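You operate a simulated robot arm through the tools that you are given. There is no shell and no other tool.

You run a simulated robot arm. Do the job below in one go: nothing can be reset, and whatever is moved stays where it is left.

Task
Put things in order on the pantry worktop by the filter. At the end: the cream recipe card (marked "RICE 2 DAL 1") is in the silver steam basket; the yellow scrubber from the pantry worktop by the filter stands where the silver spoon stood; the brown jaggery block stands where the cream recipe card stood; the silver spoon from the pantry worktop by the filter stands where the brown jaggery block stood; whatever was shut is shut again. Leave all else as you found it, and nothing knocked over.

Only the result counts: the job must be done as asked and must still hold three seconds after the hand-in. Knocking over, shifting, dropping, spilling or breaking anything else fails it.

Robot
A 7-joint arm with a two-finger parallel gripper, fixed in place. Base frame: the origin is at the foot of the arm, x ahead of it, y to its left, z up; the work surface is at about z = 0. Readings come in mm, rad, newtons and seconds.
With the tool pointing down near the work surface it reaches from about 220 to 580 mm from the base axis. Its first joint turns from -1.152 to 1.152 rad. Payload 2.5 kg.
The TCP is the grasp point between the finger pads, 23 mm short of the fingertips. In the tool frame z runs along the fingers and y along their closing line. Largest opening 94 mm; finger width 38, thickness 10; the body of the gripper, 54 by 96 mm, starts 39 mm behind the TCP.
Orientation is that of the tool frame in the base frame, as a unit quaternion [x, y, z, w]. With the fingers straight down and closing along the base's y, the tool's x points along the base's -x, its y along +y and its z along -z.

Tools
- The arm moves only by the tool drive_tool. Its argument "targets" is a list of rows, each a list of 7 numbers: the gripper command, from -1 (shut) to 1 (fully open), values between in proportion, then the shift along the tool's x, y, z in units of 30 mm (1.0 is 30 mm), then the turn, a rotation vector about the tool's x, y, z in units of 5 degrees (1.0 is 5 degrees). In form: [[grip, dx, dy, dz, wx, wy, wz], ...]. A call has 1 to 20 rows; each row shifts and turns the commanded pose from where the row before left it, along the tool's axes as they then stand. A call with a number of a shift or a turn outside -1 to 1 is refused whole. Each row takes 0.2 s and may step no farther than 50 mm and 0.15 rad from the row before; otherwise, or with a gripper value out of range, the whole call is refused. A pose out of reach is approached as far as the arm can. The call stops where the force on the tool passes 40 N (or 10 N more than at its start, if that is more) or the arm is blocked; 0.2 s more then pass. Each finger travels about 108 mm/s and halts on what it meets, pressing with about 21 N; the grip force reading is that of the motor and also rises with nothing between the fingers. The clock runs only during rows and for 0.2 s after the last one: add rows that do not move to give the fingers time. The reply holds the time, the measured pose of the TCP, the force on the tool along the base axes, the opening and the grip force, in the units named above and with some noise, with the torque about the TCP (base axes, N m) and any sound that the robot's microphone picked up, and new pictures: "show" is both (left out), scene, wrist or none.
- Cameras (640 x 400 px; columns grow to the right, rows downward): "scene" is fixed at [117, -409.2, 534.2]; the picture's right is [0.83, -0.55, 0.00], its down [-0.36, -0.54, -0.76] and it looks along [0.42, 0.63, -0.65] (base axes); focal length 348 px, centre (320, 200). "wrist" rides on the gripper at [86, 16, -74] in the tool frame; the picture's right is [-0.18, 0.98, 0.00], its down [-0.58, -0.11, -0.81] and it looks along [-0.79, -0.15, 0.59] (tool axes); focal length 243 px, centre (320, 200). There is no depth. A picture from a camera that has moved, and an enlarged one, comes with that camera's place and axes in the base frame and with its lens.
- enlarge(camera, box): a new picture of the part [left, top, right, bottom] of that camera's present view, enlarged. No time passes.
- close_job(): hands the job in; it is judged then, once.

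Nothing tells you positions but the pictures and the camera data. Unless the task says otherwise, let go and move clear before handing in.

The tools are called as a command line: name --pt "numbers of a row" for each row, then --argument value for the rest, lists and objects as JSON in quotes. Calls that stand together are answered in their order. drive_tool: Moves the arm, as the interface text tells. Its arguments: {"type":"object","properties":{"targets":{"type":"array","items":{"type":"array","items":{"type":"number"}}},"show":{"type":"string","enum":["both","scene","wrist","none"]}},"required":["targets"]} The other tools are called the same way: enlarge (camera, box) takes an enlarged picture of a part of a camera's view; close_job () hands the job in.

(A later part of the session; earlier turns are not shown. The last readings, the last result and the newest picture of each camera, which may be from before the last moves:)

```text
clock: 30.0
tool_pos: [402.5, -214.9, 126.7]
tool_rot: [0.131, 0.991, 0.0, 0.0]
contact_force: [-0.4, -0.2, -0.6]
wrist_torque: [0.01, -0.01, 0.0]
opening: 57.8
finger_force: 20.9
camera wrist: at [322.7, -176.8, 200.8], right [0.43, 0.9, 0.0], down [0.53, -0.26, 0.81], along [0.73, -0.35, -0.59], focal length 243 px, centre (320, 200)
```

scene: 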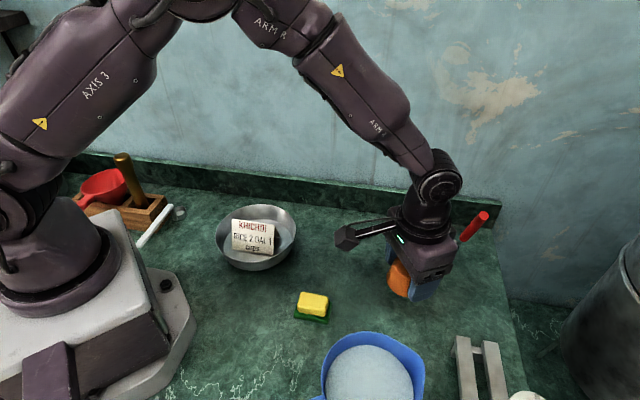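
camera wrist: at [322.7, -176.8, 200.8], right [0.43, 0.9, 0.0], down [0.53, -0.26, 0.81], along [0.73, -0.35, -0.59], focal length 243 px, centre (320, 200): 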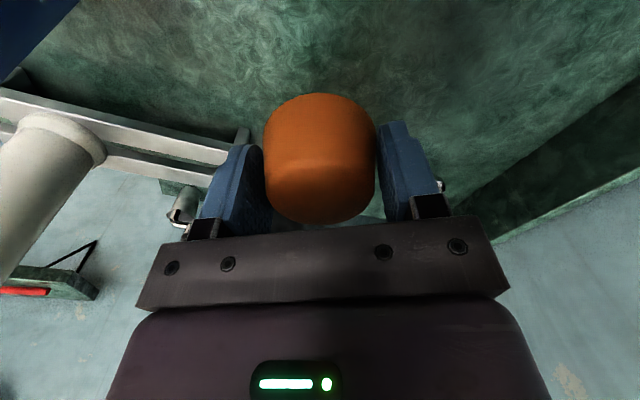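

The jaggery is held firmly. I'll carry it to where the card stood, at about (402.5,-48.3).

drive_tool --pt "0.0 0.239 0.892 0 0 0 0" --pt "0.0 0.239 0.892 0 0 0 0" --pt "0.0 0.239 0.892 0 0 0 0" --pt "0.0 0.239 0.892 0 0 0 0" --pt "0.0 0.239 0.892 0 0 0 0" --pt "0.0 0.239 0.892 0 0 0 0" --pt "0.0 0 0 0 0 0 0" --pt "0.0 0 0 0 0 0 0" --show "both"

```text
clock: 31.8
tool_pos: [403.1, -46.9, 126.0]
tool_rot: [0.131, 0.991, 0.0, 0.0]
contact_force: [1.1, -0.7, -1.3]
wrist_torque: [0.01, 0.0, -0.01]
opening: 57.7
finger_force: 21.5
camera wrist: at [323.1, -9.3, 200.7], right [0.43, 0.9, 0.0], down [0.53, -0.26, 0.81], along [0.73, -0.35, -0.59], focal length 243 px, centre (320, 200)
```

scene: 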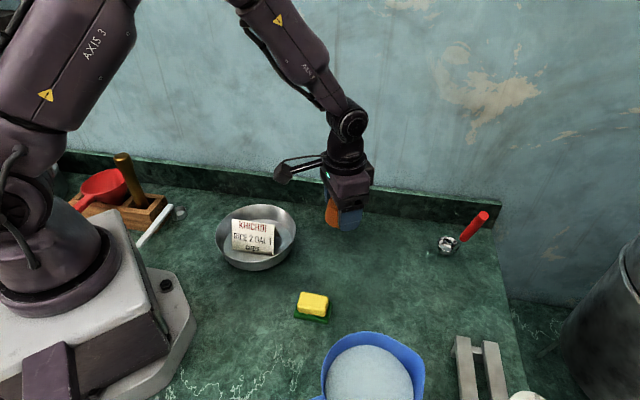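
wrist: 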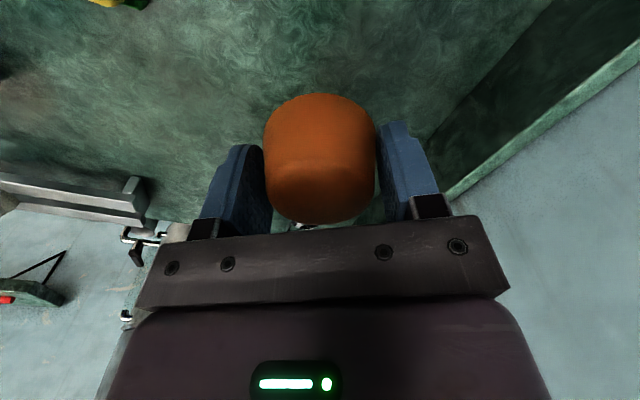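

In position over the card's old spot. I'll lower it by the same amount it was lifted.

drive_tool --pt "0.0 0 0 0.9 0 0 0" --pt "0.0 0 0 0.9 0 0 0" --pt "0.0 0 0 0.7 0 0 0" --pt "0.0 0 0 0.4 0 0 0" --pt "0.0 0 0 0.2 0 0 0" --pt "0.0 0 0 0.07 0 0 0" --pt "0.0 0 0 0 0 0 0" --show "both"

```text
clock: 33.4
tool_pos: [402.0, -46.8, 29.5]
tool_rot: [0.131, 0.991, 0.0, 0.0]
contact_force: [0.1, 0.3, -1.1]
wrist_torque: [-0.01, -0.03, 0.01]
opening: 57.7
finger_force: 21.3
camera wrist: at [322.3, -9.2, 105.1], right [0.43, 0.9, 0.0], down [0.53, -0.26, 0.81], along [0.73, -0.35, -0.59], focal length 243 px, centre (320, 200)
```

scene: 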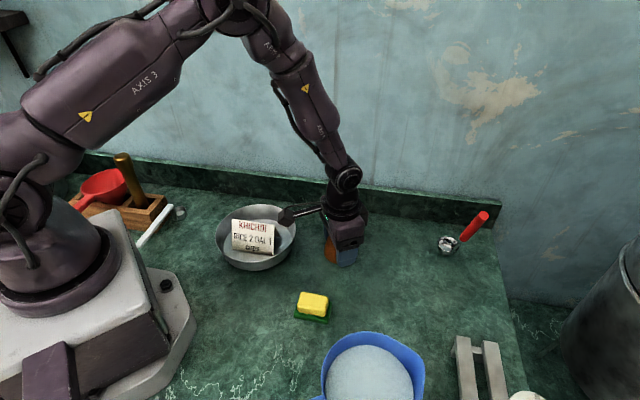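
wrist: 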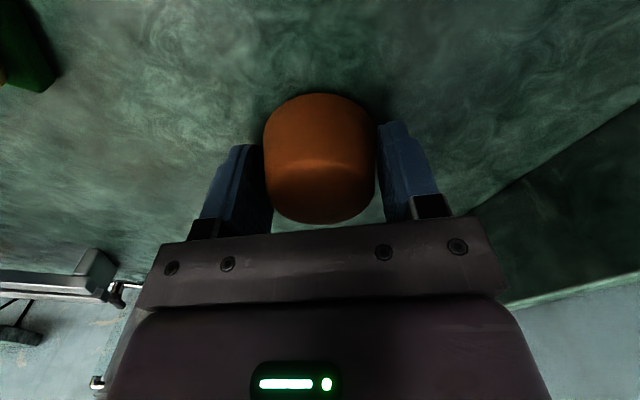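

It is about 1 mm above the surface. I'll lower it a touch more and release slowly.

drive_tool --pt "0.0 0 0 0.05 0 0 0" --pt "0.0 0 0 0 0 0 0" --pt "0.3 0 0 0 0 0 0" --pt "0.5 0 0 0 0 0 0" --pt "0.8 0 0 0 0 0 0" --pt "1 0 0 0 0 0 0" --pt "1 0 0 0 0 0 0" --show "wrist"

```text
clock: 35.0
tool_pos: [402.1, -47.2, 29.3]
tool_rot: [0.132, 0.991, 0.0, 0.0]
contact_force: [0.1, -0.4, 1.2]
wrist_torque: [-0.04, 0.0, 0.03]
opening: 93.7
finger_force: 0.2
camera wrist: at [321.9, -9.5, 103.8], right [0.43, 0.9, 0.0], down [0.53, -0.26, 0.81], along [0.73, -0.35, -0.59], focal length 243 px, centre (320, 200)
```

wrist: 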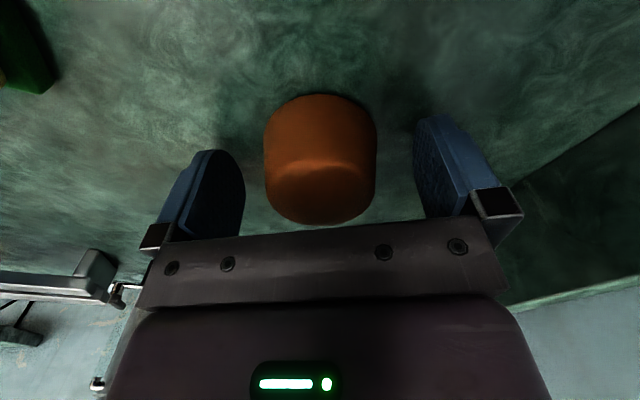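

The jaggery is placed. I'll rise clear, tilt the camera down and look toward the spoon.

drive_tool --pt "1 0 0 -0.5 0 0 0" --pt "1 0 0 -0.9 0 0 0" --pt "1 0 0 -1 0 0 0" --pt "1 0 0 -1 0 0 0" --pt "1 0 0 -1 0 0 0" --pt "1 0 0 -1 0 0 0" --pt "1 0 0 -1 0 0 0" --pt "1 0 0 -1 0 0 0" --pt "1 0 0 -1 0 0 0" --pt "1 0 0 0 0 1 0" --pt "1 0 0 0 0 1 0" --pt "1 0 0 0 0 1 0" --pt "1 0 0 0 0 1 0" --pt "1 0 0 0 0 1 0" --pt "1 0 0 0 0 0 0" --pt "1 0 0 0 0 0 0" --show "both"

```text
clock: 38.4
tool_pos: [402.6, -48.0, 280.4]
tool_rot: [0.127, 0.968, 0.028, -0.215]
contact_force: [-0.1, 0.1, 0.7]
wrist_torque: [0.01, 0.01, 0.02]
opening: 94.1
finger_force: 0.0
camera wrist: at [360.4, -20.3, 385.7], right [0.42, 0.91, -0.08], down [0.81, -0.33, 0.48], along [0.41, -0.26, -0.87], focal length 243 px, centre (320, 200)
```

scene: 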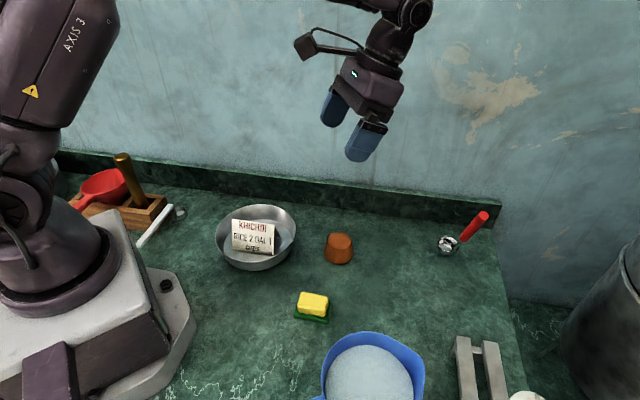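
wrist: 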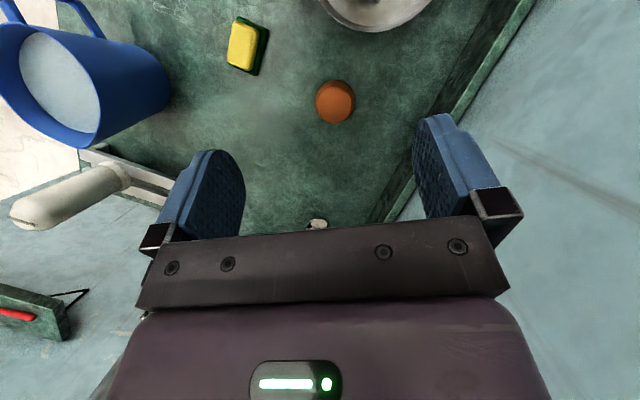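

The jaggery stands where the card stood. The spoon is hidden behind the gripper, so I'll untilt, turn to the spoon-handle yaw (about 53°), then hover above the spoon.

drive_tool --pt "1 0 0 0 0 -1 0" --pt "1 0 0 0 0 -1 0" --pt "1 0 0 0 0 -1 0" --pt "1 0 0 0 0 -1 0" --pt "1 0 0 0 0 -1 0" --pt "1 0 0 0 0 0 -1" --pt "1 0 0 0 0 0 -1" --pt "1 0 0 0 0 0 -1" --pt "1 0 0 0 0 0 -1" --pt "1 0 0 0 0 0 -1" --pt "1 0 0 0 0 0 -1" --pt "1 0 0 0 0 0 -1" --pt "1 0 0 0 0 0 -1" --pt "1 0 0 0 0 0 -1" --pt "1 0 0 0 0 0 -1" --pt "1 0 0 0 0 0 -1" --pt "1 0 0 0 0 0 -1" --pt "1 0 0 0 0 0 -1" --pt "1 0 0 0 0 0 -0.7" --show "none"

drive_tool --pt "1 0.174 -0.906 0 0 0 0" --pt "1 0.174 -0.906 0 0 0 0" --pt "1 0.174 -0.906 0 0 0 0" --pt "1 0.174 -0.906 0 0 0 0" --pt "1 0.174 -0.906 0 0 0 0" --pt "1 0.174 -0.906 0 0 0 0" --pt "1 0.174 -0.906 0 0 0 0" --pt "1 0.174 -0.906 0 0 0 0" --pt "1 0 0 0 0 0 0" --show "both"

```text
clock: 42.4
tool_pos: [402.9, -47.7, 280.7]
tool_rot: [-0.451, 0.893, 0.0, -0.001]
contact_force: [-0.3, 0.7, 0.1]
wrist_torque: [-0.01, 0.01, 0.01]
opening: 94.2
finger_force: 0.1
```

```text
clock: 44.4
tool_pos: [546.5, -207.1, 280.1]
tool_rot: [-0.451, 0.893, 0.0, 0.0]
contact_force: [0.0, 0.0, 0.1]
wrist_torque: [0.04, 0.02, -0.01]
opening: 94.2
finger_force: 0.0
out of reach, approached as far as the arm can: row 8
camera wrist: at [481.7, -268.5, 354.0], right [-0.68, 0.73, 0.0], down [0.43, 0.4, 0.81], along [0.59, 0.55, -0.59], focal length 243 px, centre (320, 200)
```

scene: 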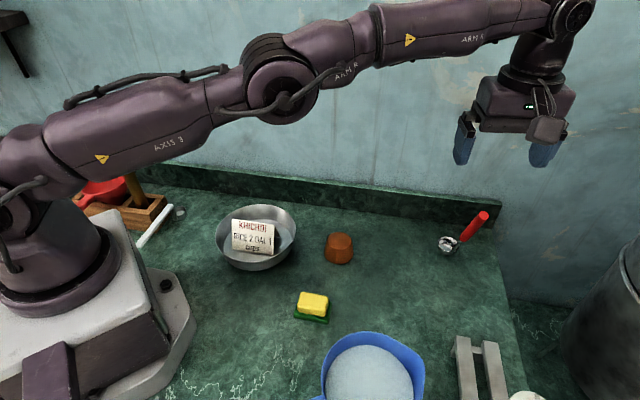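
wrist: 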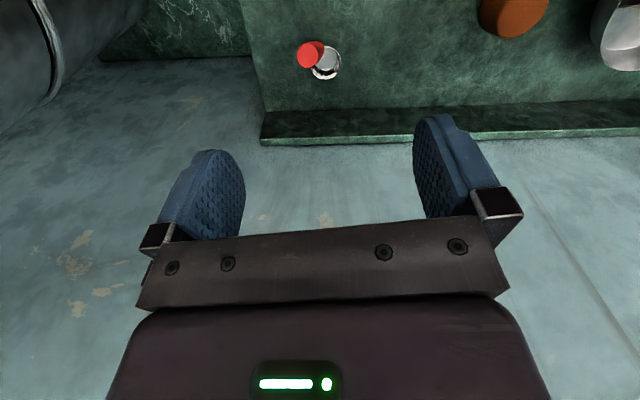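

The arm's reach limit with the tool straight down is about 584 mm at this height. The spoon is visible directly below, so I'll zoom in to measure it.

enlarge --camera "wrist" --box '[260, 10, 388, 90]'

enlarge --camera "scene" --box '[420, 200, 516, 260]'

```text
5.00 times, centred on (324, 50) of wrist
camera zoom: at [481.7, -268.5, 354.0], right [-0.68, 0.73, 0.0], down [0.43, 0.4, 0.81], along [0.59, 0.55, -0.59], focal length 1213 px, centre (300, 950)
```

zoom: 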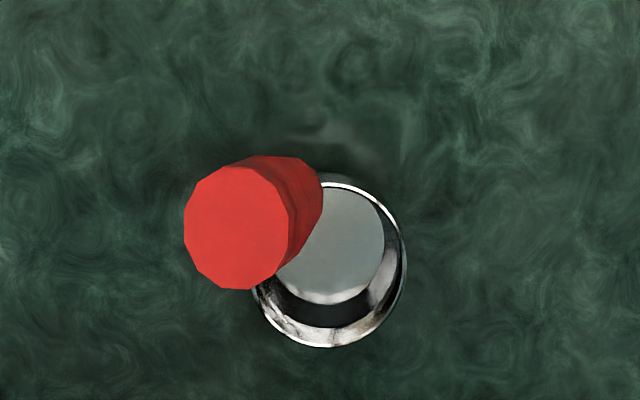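

```text
6.67 times, centred on (468, 230) of scene
camera zoom: at [117.0, -409.2, 534.2], right [0.83, -0.55, 0.0], down [-0.36, -0.54, -0.76], along [0.42, 0.63, -0.65], focal length 2319 px, centre (-667, 0)
```

zoom: 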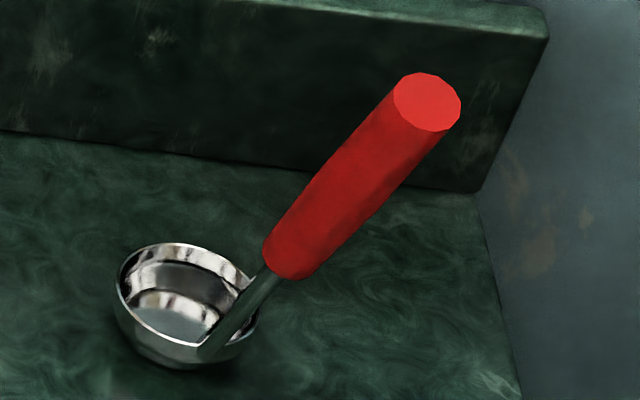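

The handle axis runs from about (562,-197,81) to (546,-220,168) and lies in the pad plane at this yaw. I'll descend to just above its top and see whether the reach improves.

drive_tool --pt "1 0 0 0.8 0 0 0" --pt "1 0 0 0.8 0 0 0" --pt "1 0 0 0.8 0 0 0" --pt "1 0 0 0 0 0 0" --show "wrist"

```text
clock: 45.4
tool_pos: [547.3, -209.0, 207.0]
tool_rot: [-0.45, 0.893, 0.0, 0.0]
contact_force: [-0.2, -0.7, -0.1]
wrist_torque: [0.0, -0.04, 0.03]
opening: 93.7
finger_force: 0.1
camera wrist: at [482.2, -267.8, 282.6], right [-0.68, 0.73, 0.0], down [0.43, 0.4, 0.81], along [0.59, 0.55, -0.59], focal length 243 px, centre (320, 200)
```

wrist: 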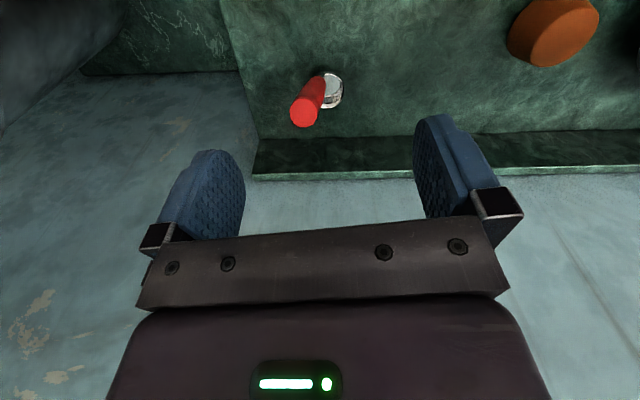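

The handle top is offset about -5 mm along the closing line. I'll descend a bit further, fingers wide open around the handle, then shift to centre it.

drive_tool --pt "1 0 0 0.5 0 0 0" --pt "1 0 0 0.5 0 0 0" --pt "1 0 0 0.4 0 0 0" --pt "1 0 -0.175 0 0 0 0" --pt "1 0 0 0 0 0 0" --show "wrist"

```text
clock: 46.6
tool_pos: [550.5, -210.5, 166.5]
tool_rot: [-0.451, 0.893, 0.0, 0.0]
contact_force: [0.6, 0.2, -0.4]
wrist_torque: [0.01, -0.03, 0.01]
opening: 94.1
finger_force: 0.0
camera wrist: at [486.4, -270.9, 240.7], right [-0.68, 0.73, 0.0], down [0.43, 0.4, 0.81], along [0.59, 0.55, -0.59], focal length 243 px, centre (320, 200)
```

wrist: 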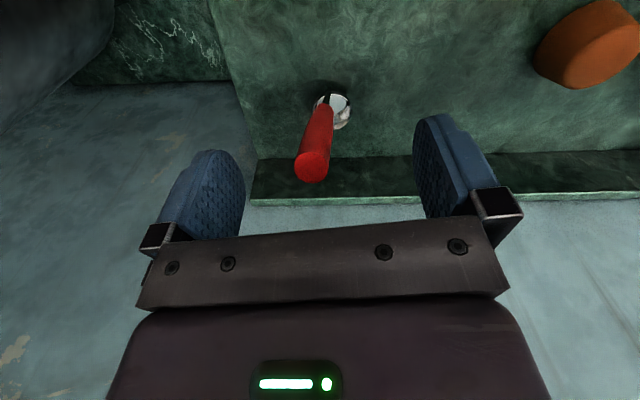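

The handle is now centred (about 1 mm off) and lies in the pad plane. I'll descend to grip height, leaving clearance above the handle top.

drive_tool --pt "1 0.08 -0.035 0.45 0 0 0" --pt "1 0 0 0.45 0 0 0" --pt "1 0 0 0 0 0 0" --show "both"

```text
clock: 47.4
tool_pos: [550.6, -214.1, 138.8]
tool_rot: [-0.45, 0.893, 0.0, -0.001]
contact_force: [0.6, 0.0, 0.9]
wrist_torque: [0.0, 0.02, -0.01]
opening: 94.0
finger_force: 0.1
camera wrist: at [485.8, -274.0, 213.5], right [-0.68, 0.73, 0.0], down [0.43, 0.4, 0.81], along [0.59, 0.55, -0.59], focal length 243 px, centre (320, 200)
```

scene: 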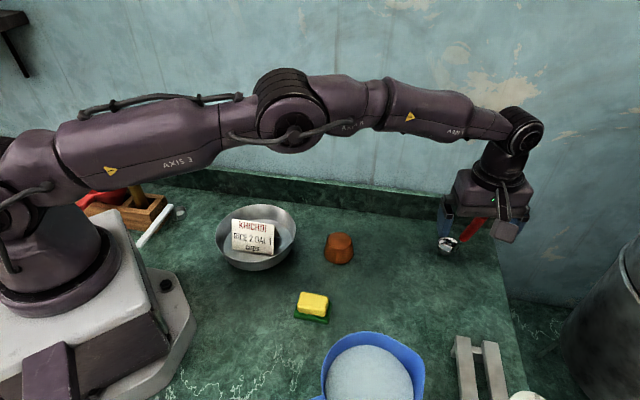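
wrist: 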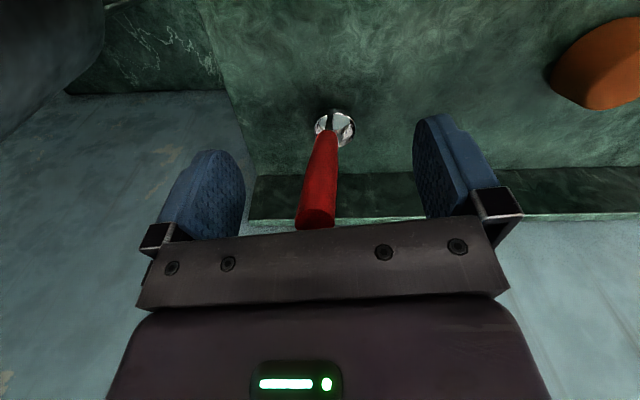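

The handle is within about 1 mm of centre. I'll nudge and close on it.

drive_tool --pt "1 0 0.033 0 0 0 0" --pt "0.2 0 0 0 0 0 0" --pt "-0.2 0 0 0 0 0 0" --pt "-0.5 0 0 0 0 0 0" --pt "-0.8 0 0 0 0 0 0" --pt "-0.9 0 0 0 0 0 0" --pt "-0.9 0 0 0 0 0 0" --show "both"

```text
clock: 49.0
tool_pos: [550.5, -213.9, 139.4]
tool_rot: [-0.45, 0.893, 0.0, 0.0]
contact_force: [-1.6, 0.8, 1.4]
wrist_torque: [0.08, 0.08, 0.04]
opening: 16.0
finger_force: 20.9
camera wrist: at [485.0, -273.6, 213.5], right [-0.68, 0.73, 0.0], down [0.43, 0.4, 0.81], along [0.59, 0.55, -0.59], focal length 243 px, centre (320, 200)
```

scene: 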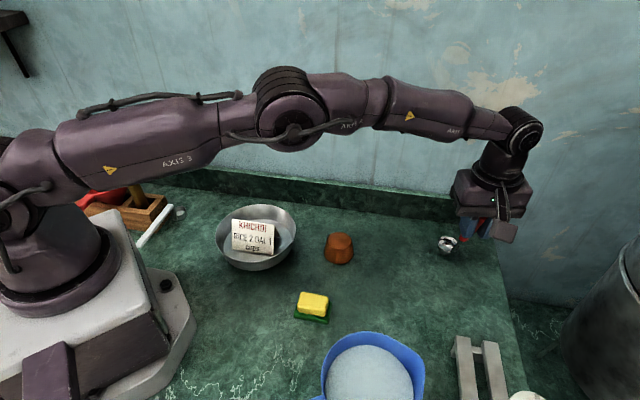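
wrist: 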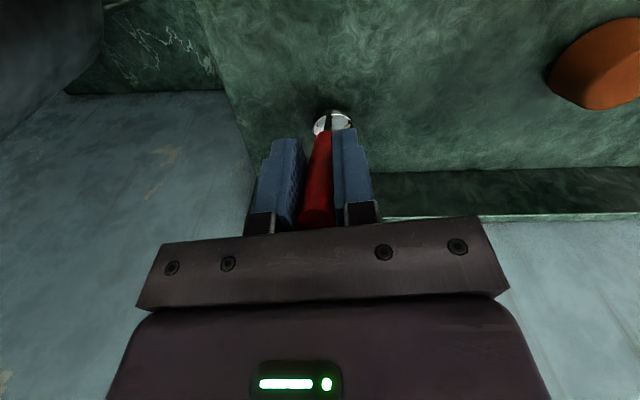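

The handle is held at 16 mm and the bowl is at about (587,-160). I'll lift slightly first to confirm the spoon comes along.

drive_tool --pt "-0.9 0 0 -0.2 0 0 0" --pt "-0.9 0 0 -0.3 0 0 0" --pt "-0.9 0 0 -0.3 0 0 0" --pt "-0.9 0 0 0 0 0 0" --show "both"

```text
clock: 50.0
tool_pos: [550.7, -213.8, 164.8]
tool_rot: [-0.45, 0.893, 0.0, -0.001]
contact_force: [0.0, 0.2, -0.5]
wrist_torque: [-0.03, 0.04, 0.0]
opening: 16.1
finger_force: 21.5
camera wrist: at [485.0, -273.8, 238.2], right [-0.68, 0.73, 0.0], down [0.43, 0.4, 0.81], along [0.59, 0.55, -0.59], focal length 243 px, centre (320, 200)
```

scene: 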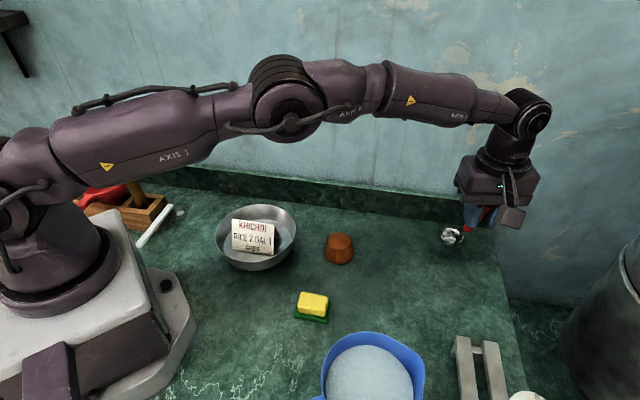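
wrist: 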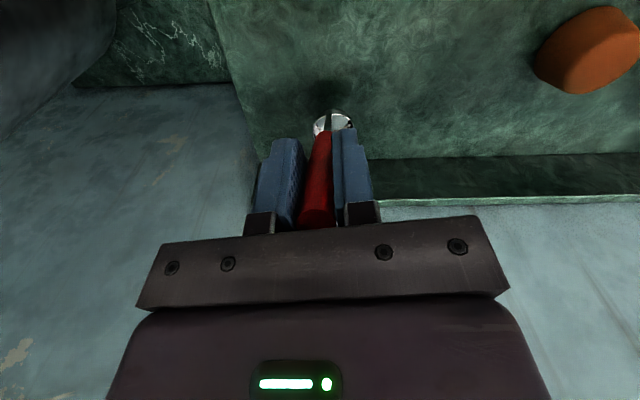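

The spoon lifts cleanly. I'll zoom to fix the bowl's offset from the grip point.

enlarge --camera "wrist" --box '[256, 80, 416, 180]'

enlarge --camera "scene" --box '[420, 190, 516, 250]'

```text
4.00 times, centred on (336, 130) of wrist
camera zoom: at [485.0, -273.8, 238.2], right [-0.68, 0.73, 0.0], down [0.43, 0.4, 0.81], along [0.59, 0.55, -0.59], focal length 970 px, centre (256, 480)
```

zoom: 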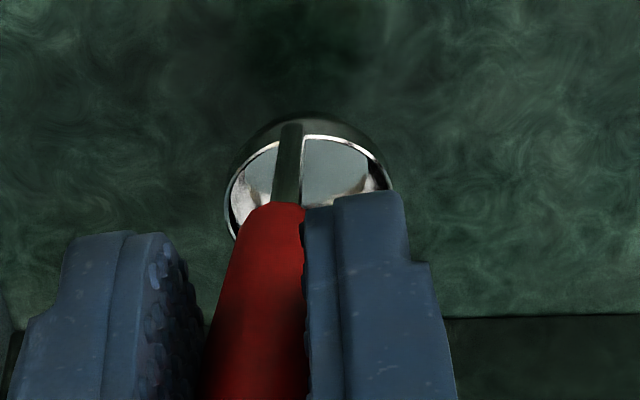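

```text
6.67 times, centred on (468, 220) of scene
camera zoom: at [117.0, -409.2, 534.2], right [0.83, -0.55, 0.0], down [-0.36, -0.54, -0.76], along [0.42, 0.63, -0.65], focal length 2319 px, centre (-667, 67)
```

zoom: 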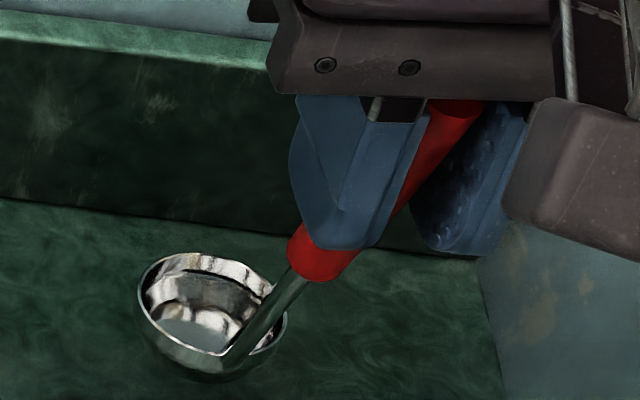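

The bowl centre is about 63 mm forward of the grip, so it stood at about (587.5,-161.5). I'll carry the spoon so the bowl lands at (403,-214), where the jaggery stood.

drive_tool --pt "-0.9 0.633 0.488 -0.3 0 0 0" --pt "-0.9 0.633 0.488 -0.3 0 0 0" --pt "-0.9 0.633 0.488 -0.3 0 0 0" --pt "-0.9 0.633 0.488 -0.3 0 0 0" --pt "-0.9 0.633 0.488 0 0 0 0" --pt "-0.9 0.633 0.488 0 0 0 0" --pt "-0.9 0.633 0.488 0 0 0 0" --pt "-0.9 0.633 0.488 0 0 0 0" --pt "-0.9 0 0 0 0 0 0" --pt "-0.9 0 0 0 0 0 0" --show "both"

```text
clock: 52.2
tool_pos: [365.9, -265.3, 198.6]
tool_rot: [-0.45, 0.893, 0.001, 0.0]
contact_force: [-0.2, 0.3, -0.7]
wrist_torque: [-0.05, 0.03, 0.01]
opening: 15.9
finger_force: 21.1
camera wrist: at [300.7, -326.3, 274.0], right [-0.68, 0.73, 0.0], down [0.43, 0.4, 0.81], along [0.59, 0.55, -0.59], focal length 243 px, centre (320, 200)
```

scene: 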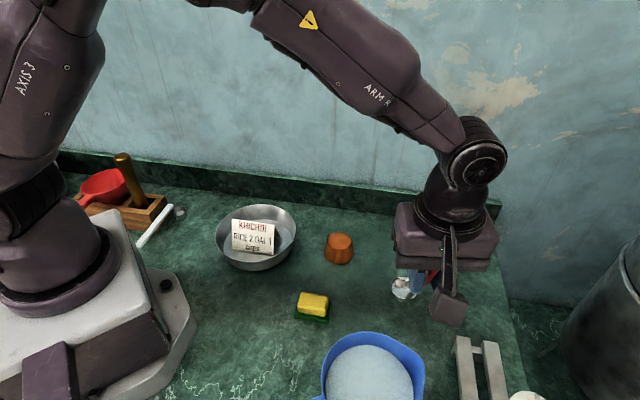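
wrist: 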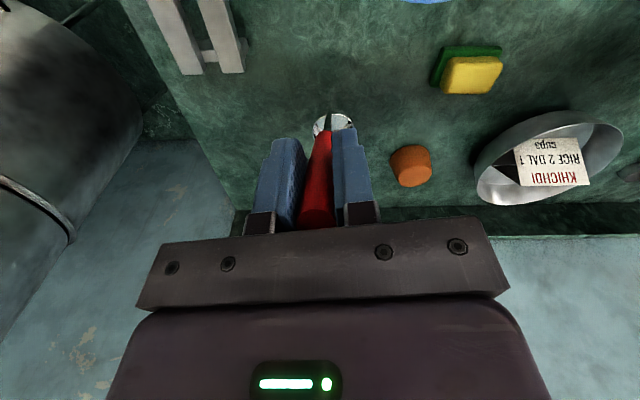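

The spoon is over the jaggery's old spot. I'll lower it by the lifted amount, gently at the end.

drive_tool --pt "-0.9 0 0 0.6 0 0 0" --pt "-0.9 0 0 0.6 0 0 0" --pt "-0.9 0 0 0.4 0 0 0" --pt "-0.9 0 0 0.2 0 0 0" --pt "-0.9 0 0 0.13 0 0 0" --pt "-0.9 0 0 0 0 0 0" --show "both"

```text
clock: 53.6
tool_pos: [367.6, -266.4, 140.7]
tool_rot: [-0.45, 0.893, 0.001, 0.0]
contact_force: [-0.4, 0.0, -0.8]
wrist_torque: [-0.05, 0.07, -0.01]
opening: 16.0
finger_force: 21.1
camera wrist: at [301.0, -326.2, 215.9], right [-0.68, 0.73, 0.0], down [0.43, 0.4, 0.81], along [0.59, 0.55, -0.59], focal length 243 px, centre (320, 200)
```

scene: 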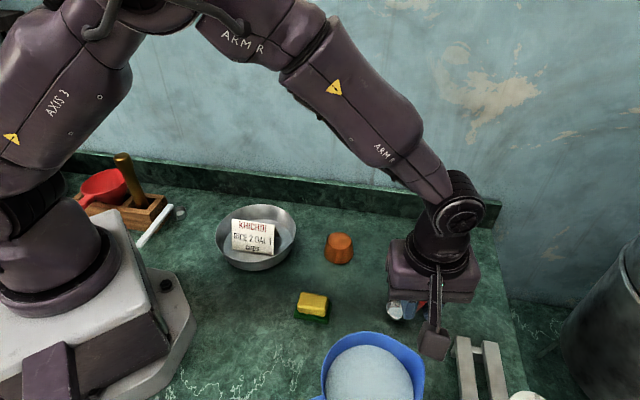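
wrist: 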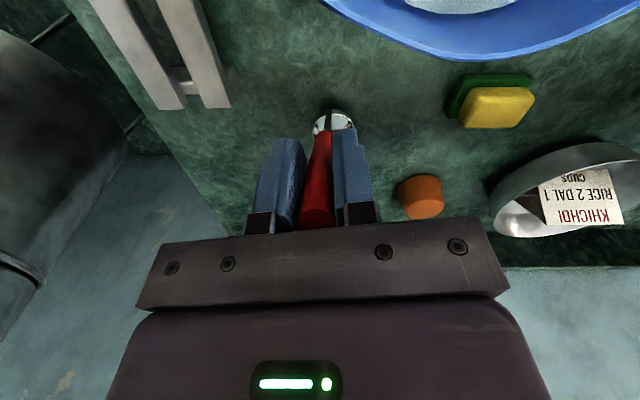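

Now about 2 mm above. I'll step down in tiny increments and watch for contact.

drive_tool --pt "-0.9 0 0 0.05 0 0 0" --pt "-0.9 0 0 0 0 0 0" --show "none"

drive_tool --pt "-0.9 0 0 0.03 0 0 0" --pt "-0.9 0 0 0 0 0 0" --show "none"

```text
clock: 54.2
tool_pos: [365.8, -266.4, 139.3]
tool_rot: [-0.45, 0.893, 0.0, 0.0]
contact_force: [0.1, -0.2, -0.4]
wrist_torque: [-0.05, 0.03, 0.02]
opening: 15.9
finger_force: 20.8
```

```text
clock: 54.8
tool_pos: [366.0, -265.8, 139.2]
tool_rot: [-0.45, 0.893, 0.0, 0.0]
contact_force: [-1.3, -0.6, 0.7]
wrist_torque: [0.14, 0.0, 0.04]
opening: 16.0
finger_force: 21.0
```

Contact is starting. I'll go one more tiny step, then release slowly to a modest opening.

drive_tool --pt "-0.9 0 0 0.02 0 0 0" --pt "-0.9 0 0 0 0 0 0" --show "none"

```text
clock: 55.4
tool_pos: [365.9, -266.7, 138.6]
tool_rot: [-0.45, 0.893, -0.002, 0.0]
contact_force: [-1.3, -1.0, 10.9]
wrist_torque: [0.53, -0.1, 0.1]
opening: 16.3
finger_force: 21.2
```

Firm contact at 10.9 N. I'll ease that step back and open slowly.

drive_tool --pt "-0.9 0 0 -0.02 0 0 0" --pt "-0.6 0 0 0 0 0 0" --pt "-0.5 0 0 0 0 0 0" --pt "-0.35 0 0 0 0 0 0" --pt "-0.2 0 0 0 0 0 0" --pt "-0.1 0 0 0 0 0 0" --pt "-0.1 0 0 0 0 0 0" --show "both"

```text
clock: 57.0
tool_pos: [366.4, -264.8, 139.8]
tool_rot: [-0.45, 0.893, 0.0, 0.001]
contact_force: [-0.2, 0.5, -0.2]
wrist_torque: [0.02, 0.02, -0.02]
opening: 42.2
finger_force: 0.1
camera wrist: at [301.0, -326.1, 213.5], right [-0.68, 0.73, 0.0], down [0.43, 0.4, 0.81], along [0.59, 0.55, -0.59], focal length 243 px, centre (320, 200)
```

scene: 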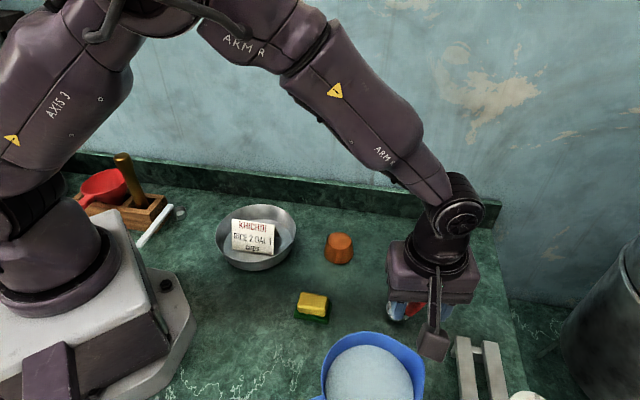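
wrist: 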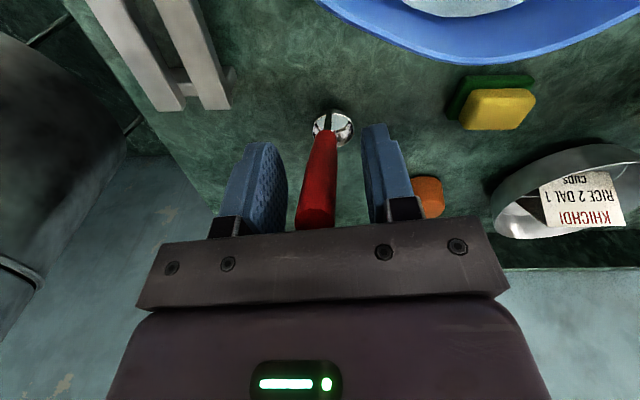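

The spoon stands on its own. I'll rise straight up and check.

drive_tool --pt "-0.1 0 0 -0.3 0 0 0" --pt "-0.1 0 0 -0.6 0 0 0" --pt "-0.1 0 0 -0.8 0 0 0" --pt "0 0 0 -0.9 0 0 0" --pt "0 0 0 -0.9 0 0 0" --pt "0 0 0 0 0 0 0" --show "both"

```text
clock: 58.4
tool_pos: [365.6, -265.4, 244.9]
tool_rot: [-0.45, 0.893, 0.0, 0.0]
contact_force: [0.1, 0.0, 1.4]
wrist_torque: [0.01, -0.01, -0.03]
opening: 46.9
finger_force: 0.2
camera wrist: at [300.3, -326.0, 319.3], right [-0.68, 0.73, 0.0], down [0.43, 0.4, 0.81], along [0.59, 0.55, -0.59], focal length 243 px, centre (320, 200)
```

scene: 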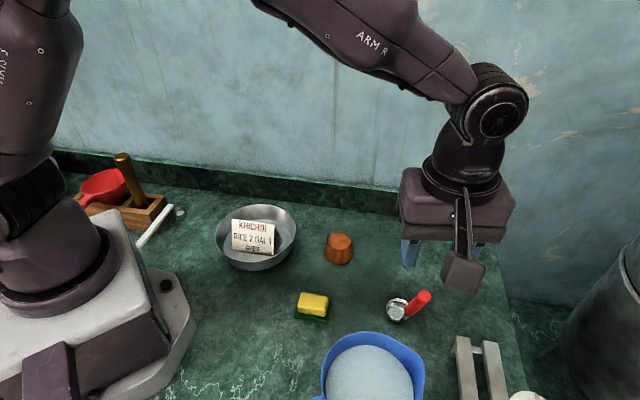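
wrist: 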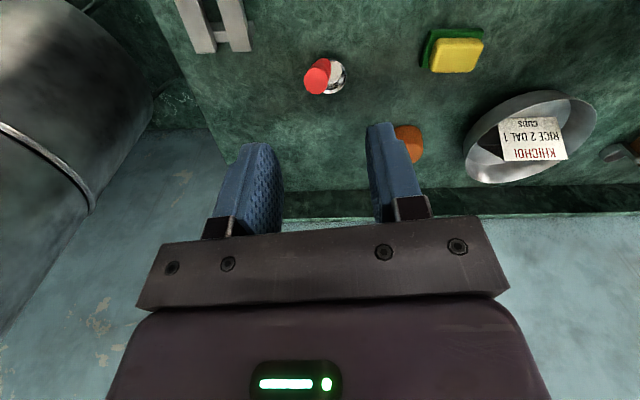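

The spoon stands at the jaggery's old spot. I'll zoom to verify its bowl position, and look at the scrubber in detail.

enlarge --camera "scene" --box '[360, 270, 456, 330]'

enlarge --camera "wrist" --box '[270, 30, 398, 110]'

enlarge --camera "scene" --box '[280, 280, 344, 330]'

enlarge --camera "wrist" --box '[400, 20, 500, 82]'

```text
6.67 times, centred on (408, 300) of scene
camera zoom: at [117.0, -409.2, 534.2], right [0.83, -0.55, 0.0], down [-0.36, -0.54, -0.76], along [0.42, 0.63, -0.65], focal length 2319 px, centre (-267, -467)
```

zoom: 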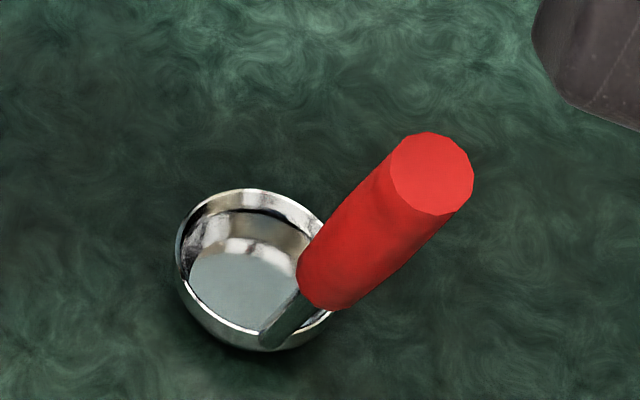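

```text
5.00 times, centred on (334, 70) of wrist
camera zoom: at [300.3, -326.0, 319.3], right [-0.68, 0.73, 0.0], down [0.43, 0.4, 0.81], along [0.59, 0.55, -0.59], focal length 1213 px, centre (250, 850)
```

zoom: 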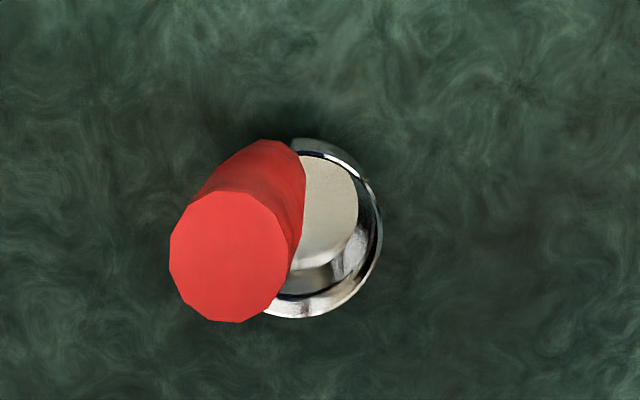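

```text
8.00 times, centred on (312, 305) of scene
camera zoom: at [117.0, -409.2, 534.2], right [0.83, -0.55, 0.0], down [-0.36, -0.54, -0.76], along [0.42, 0.63, -0.65], focal length 2783 px, centre (384, -640)
```

zoom: 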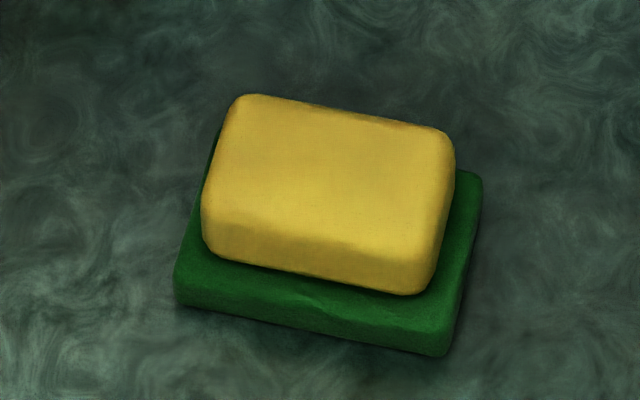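

```text
6.40 times, centred on (450, 51) of wrist
camera zoom: at [300.3, -326.0, 319.3], right [-0.68, 0.73, 0.0], down [0.43, 0.4, 0.81], along [0.59, 0.55, -0.59], focal length 1553 px, centre (-512, 1154)
```

zoom: 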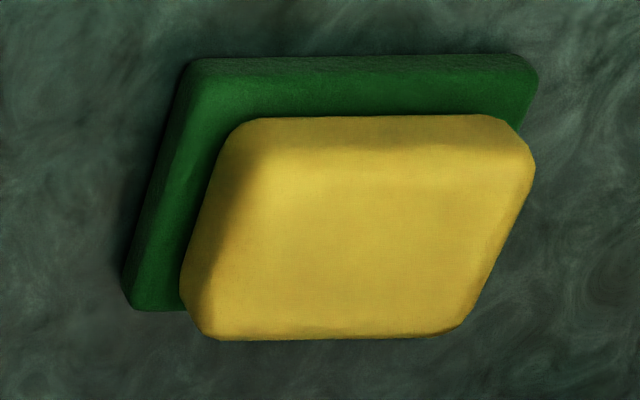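

The spoon bowl is at about (405,-213), as wanted. The scrubber is a yellow block on a green layer at about (289,-129), so I'll move above it and turn so the closing line crosses its short side.

drive_tool --pt "0.5 -0.428 0.951 0 0 0 0" --pt "1 -0.428 0.951 0 0 0 0" --pt "1 -0.428 0.951 0 0 0 0" --pt "1 -0.428 0.951 0 0 0 0" --pt "1 -0.428 0.951 0 0 0 0" --pt "1 0 0 0 0 0 1" --pt "1 0 0 0 0 0 1" --pt "1 0 0 0 0 0 1" --pt "1 0 0 0 0 0 1" --pt "1 0 0 0 0 0 1" --pt "1 0 0 0 0 0 1" --pt "1 0 0 0 0 0 1" --pt "1 0 0 0 0 0 1" --pt "1 0 0 0 0 0 1" --pt "1 0 0 0 0 0 1" --pt "1 0 0 0 0 0 1" --pt "1 0 0 0 0 0 1" --pt "1 0 0 0 0 0 1" --pt "1 0 0 0 0 0 1" --pt "1 0 0 0 0 0 1" --show "none"

drive_tool --pt "1 0 0 0.5 0 0 1" --pt "1 0 0 0.5 0 0 1" --pt "1 0 0 0.5 0 0 1" --pt "1 0 0 0 0 0 1" --pt "1 0 0 0 0 0 1" --pt "1 0 0 0 0 0 0.1" --pt "1 0 0 0 0 0 0" --show "both"

```text
clock: 62.6
tool_pos: [289.1, -130.0, 244.3]
tool_rot: [0.187, 0.982, 0.001, 0.0]
contact_force: [0.4, 0.1, 0.0]
wrist_torque: [0.03, -0.02, -0.05]
opening: 93.9
finger_force: 0.1
```

```text
clock: 64.2
tool_pos: [291.0, -130.1, 199.4]
tool_rot: [0.398, 0.917, 0.0, -0.001]
contact_force: [0.7, 0.1, 0.9]
wrist_torque: [0.0, -0.01, 0.05]
opening: 94.2
finger_force: 0.1
camera wrist: at [241.7, -55.6, 273.5], right [0.84, 0.54, 0.0], down [0.32, -0.5, 0.81], along [0.43, -0.68, -0.59], focal length 243 px, centre (320, 200)
```

scene: 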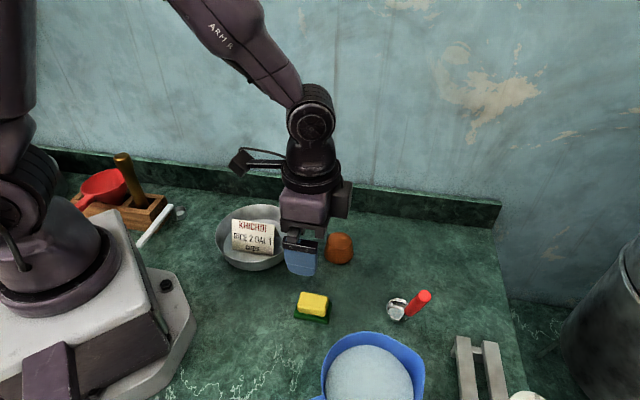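
wrist: 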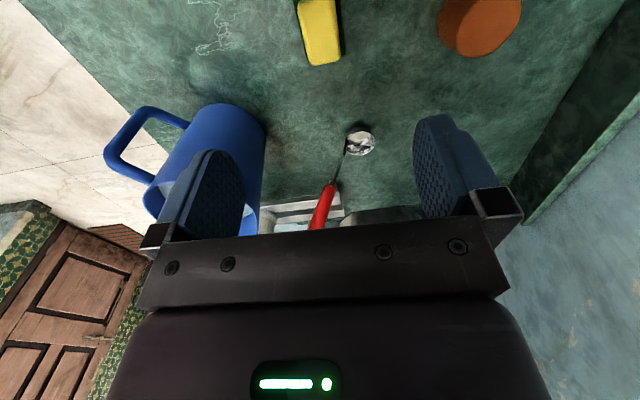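

The scrubber is near the top of the wrist view. I'll zoom to measure it.

enlarge --camera "wrist" --box '[272, 0, 368, 80]'

```text
5.00 times, centred on (320, 40) of wrist
camera zoom: at [241.7, -55.6, 273.5], right [0.84, 0.54, 0.0], down [0.32, -0.5, 0.81], along [0.43, -0.68, -0.59], focal length 1213 px, centre (320, 1000)
```

zoom: 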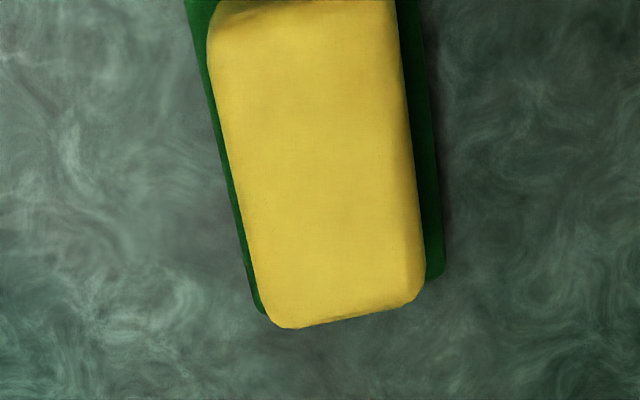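

The scrubber's long axis is about 2.4° off my yaw and its centre about 2 mm behind the TCP. I'll align, tilt the fingers 20° outward (needed to reach the far spoon spot), and descend partway.

drive_tool --pt "1 0 0 0 0 0 0.48" --pt "1 0 0 0 0 -1 0" --pt "1 0 0 0 0 -1 0" --pt "1 0 0 0 0 -1 0" --pt "1 0 0 0 0 -1 0" --pt "1 0.328 0 0.728 0 0 0" --pt "1 0.328 0 0.728 0 0 0" --pt "1 0.328 0 0.728 0 0 0" --pt "1 0.328 0 0.728 0 0 0" --pt "1 0.328 0 0.728 0 0 0" --pt "1 0 0 0 0 0 0" --show "both"

```text
clock: 66.6
tool_pos: [283.7, -124.3, 79.1]
tool_rot: [0.412, 0.895, -0.073, 0.158]
contact_force: [-0.3, 0.3, 0.2]
wrist_torque: [0.0, 0.01, 0.01]
opening: 93.9
finger_force: 0.1
camera wrist: at [225.5, -32.4, 119.6], right [0.86, 0.51, 0.06], down [0.09, -0.28, 0.96], along [0.5, -0.82, -0.28], focal length 243 px, centre (320, 200)
```

scene: 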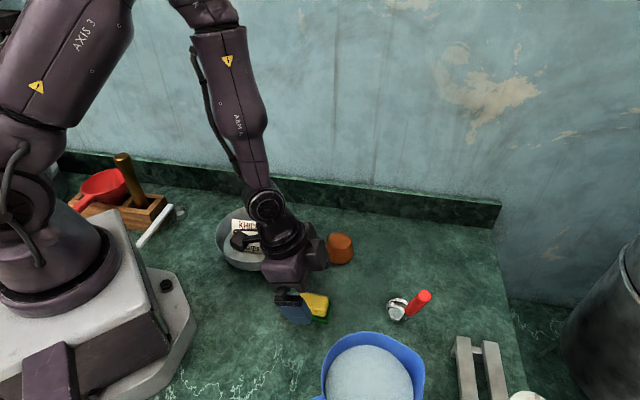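
wrist: 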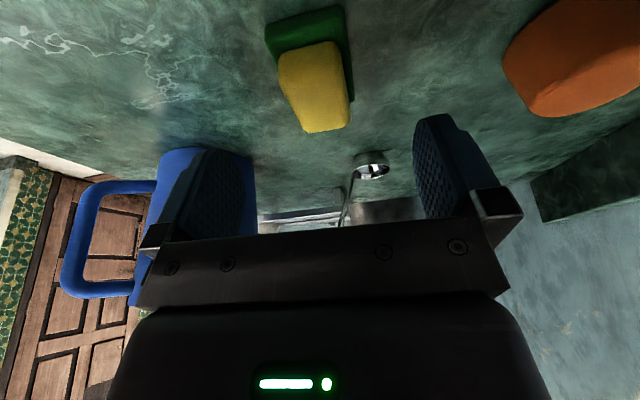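

The camera bracket passes near the basket rim, so I'll zoom in on the scene to check that clearance before going lower.

enlarge --camera "scene" --box '[200, 180, 360, 340]'

enlarge --camera "wrist" --box '[240, 0, 400, 150]'

```text
2.50 times, centred on (280, 260) of scene
camera zoom: at [117.0, -409.2, 534.2], right [0.83, -0.55, 0.0], down [-0.36, -0.54, -0.76], along [0.42, 0.63, -0.65], focal length 870 px, centre (420, 50)
```

zoom: 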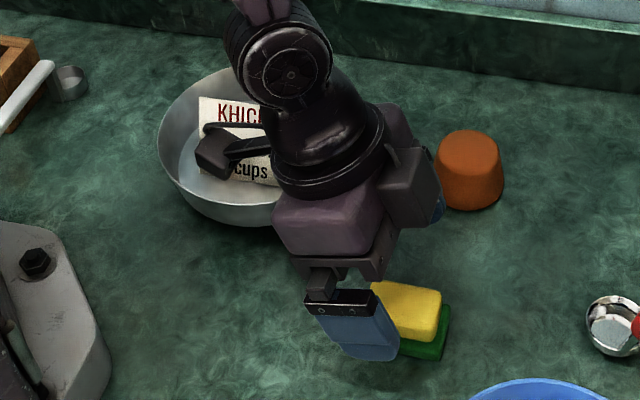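

```text
2.67 times, centred on (320, 75) of wrist
camera zoom: at [225.5, -32.4, 119.6], right [0.86, 0.51, 0.06], down [0.09, -0.28, 0.96], along [0.5, -0.82, -0.28], focal length 647 px, centre (320, 533)
```

zoom: 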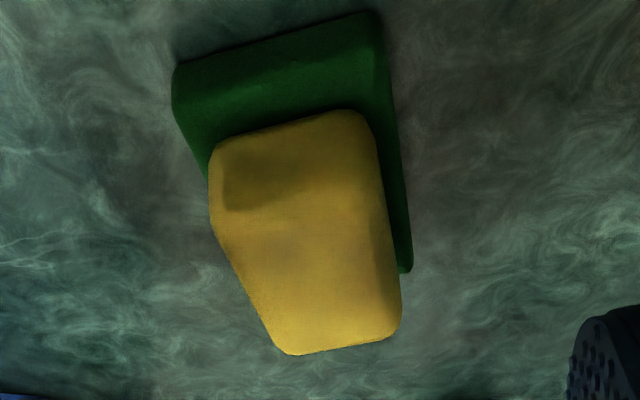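

Clearance to the basket rim is fine (about 20 mm). The scrubber is centred within about 2 mm, so I'll make a small correction and descend so the fingertips stay just above the green layer.

drive_tool --pt "1 0.137 0.05 0.305 0 0 0" --pt "1 0.137 0 0.305 0 0 0" --pt "1 0.138 0 0.305 0 0 0" --pt "1 0.138 0 0.305 0 0 0" --pt "1 0 0 0 0 0 0" --show "both"

```text
clock: 67.8
tool_pos: [282.9, -120.4, 39.8]
tool_rot: [0.411, 0.895, -0.072, 0.158]
contact_force: [0.1, 0.5, 0.4]
wrist_torque: [0.02, 0.0, 0.0]
opening: 93.9
finger_force: 0.1
camera wrist: at [224.9, -28.8, 79.9], right [0.86, 0.51, 0.06], down [0.09, -0.28, 0.96], along [0.5, -0.82, -0.28], focal length 243 px, centre (320, 200)
```

scene: 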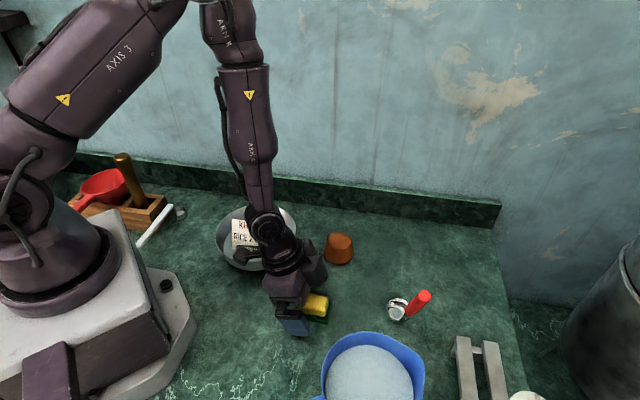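
wrist: 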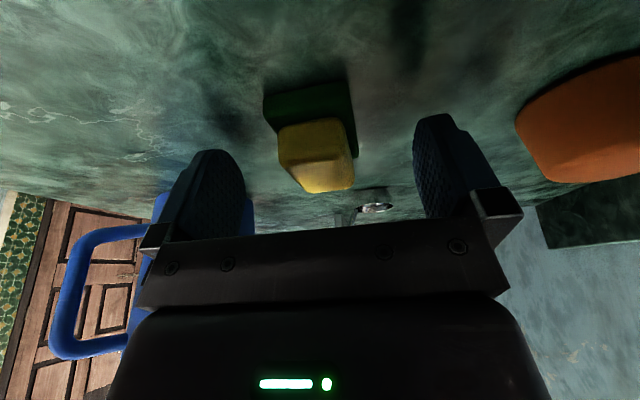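

The yellow block lies between the fingertips. I'll close on it.

drive_tool --pt "0.4 0 0 0 0 0 0" --pt "0.0 0 0 0 0 0 0" --pt "-0.3 0 0 0 0 0 0" --pt "-0.6 0 0 0 0 0 0" --pt "-0.6 0 0 0 0 0 0" --pt "-0.6 0 0 0 0 0 0" --show "both"

```text
clock: 69.2
tool_pos: [282.8, -119.5, 38.1]
tool_rot: [0.412, 0.895, -0.072, 0.157]
contact_force: [-0.2, 0.7, -0.1]
wrist_torque: [0.04, 0.0, 0.01]
opening: 38.8
finger_force: 20.8
camera wrist: at [225.0, -28.8, 80.1], right [0.86, 0.51, 0.06], down [0.09, -0.28, 0.96], along [0.5, -0.82, -0.28], focal length 243 px, centre (320, 200)
```

scene: 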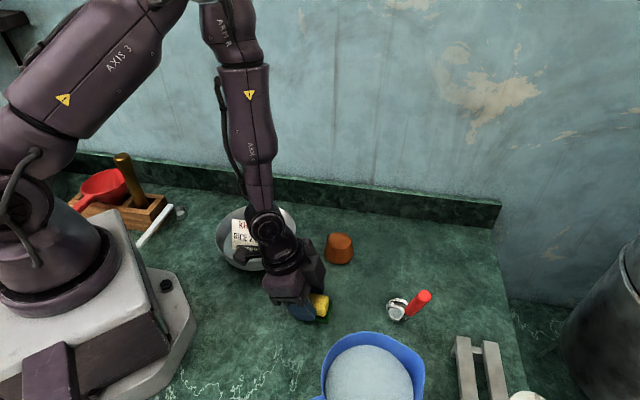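
wrist: 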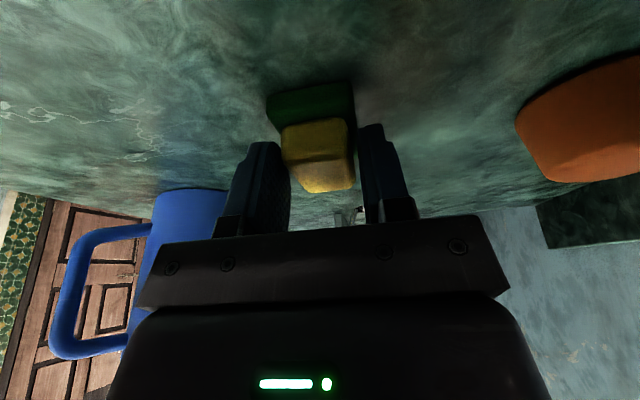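

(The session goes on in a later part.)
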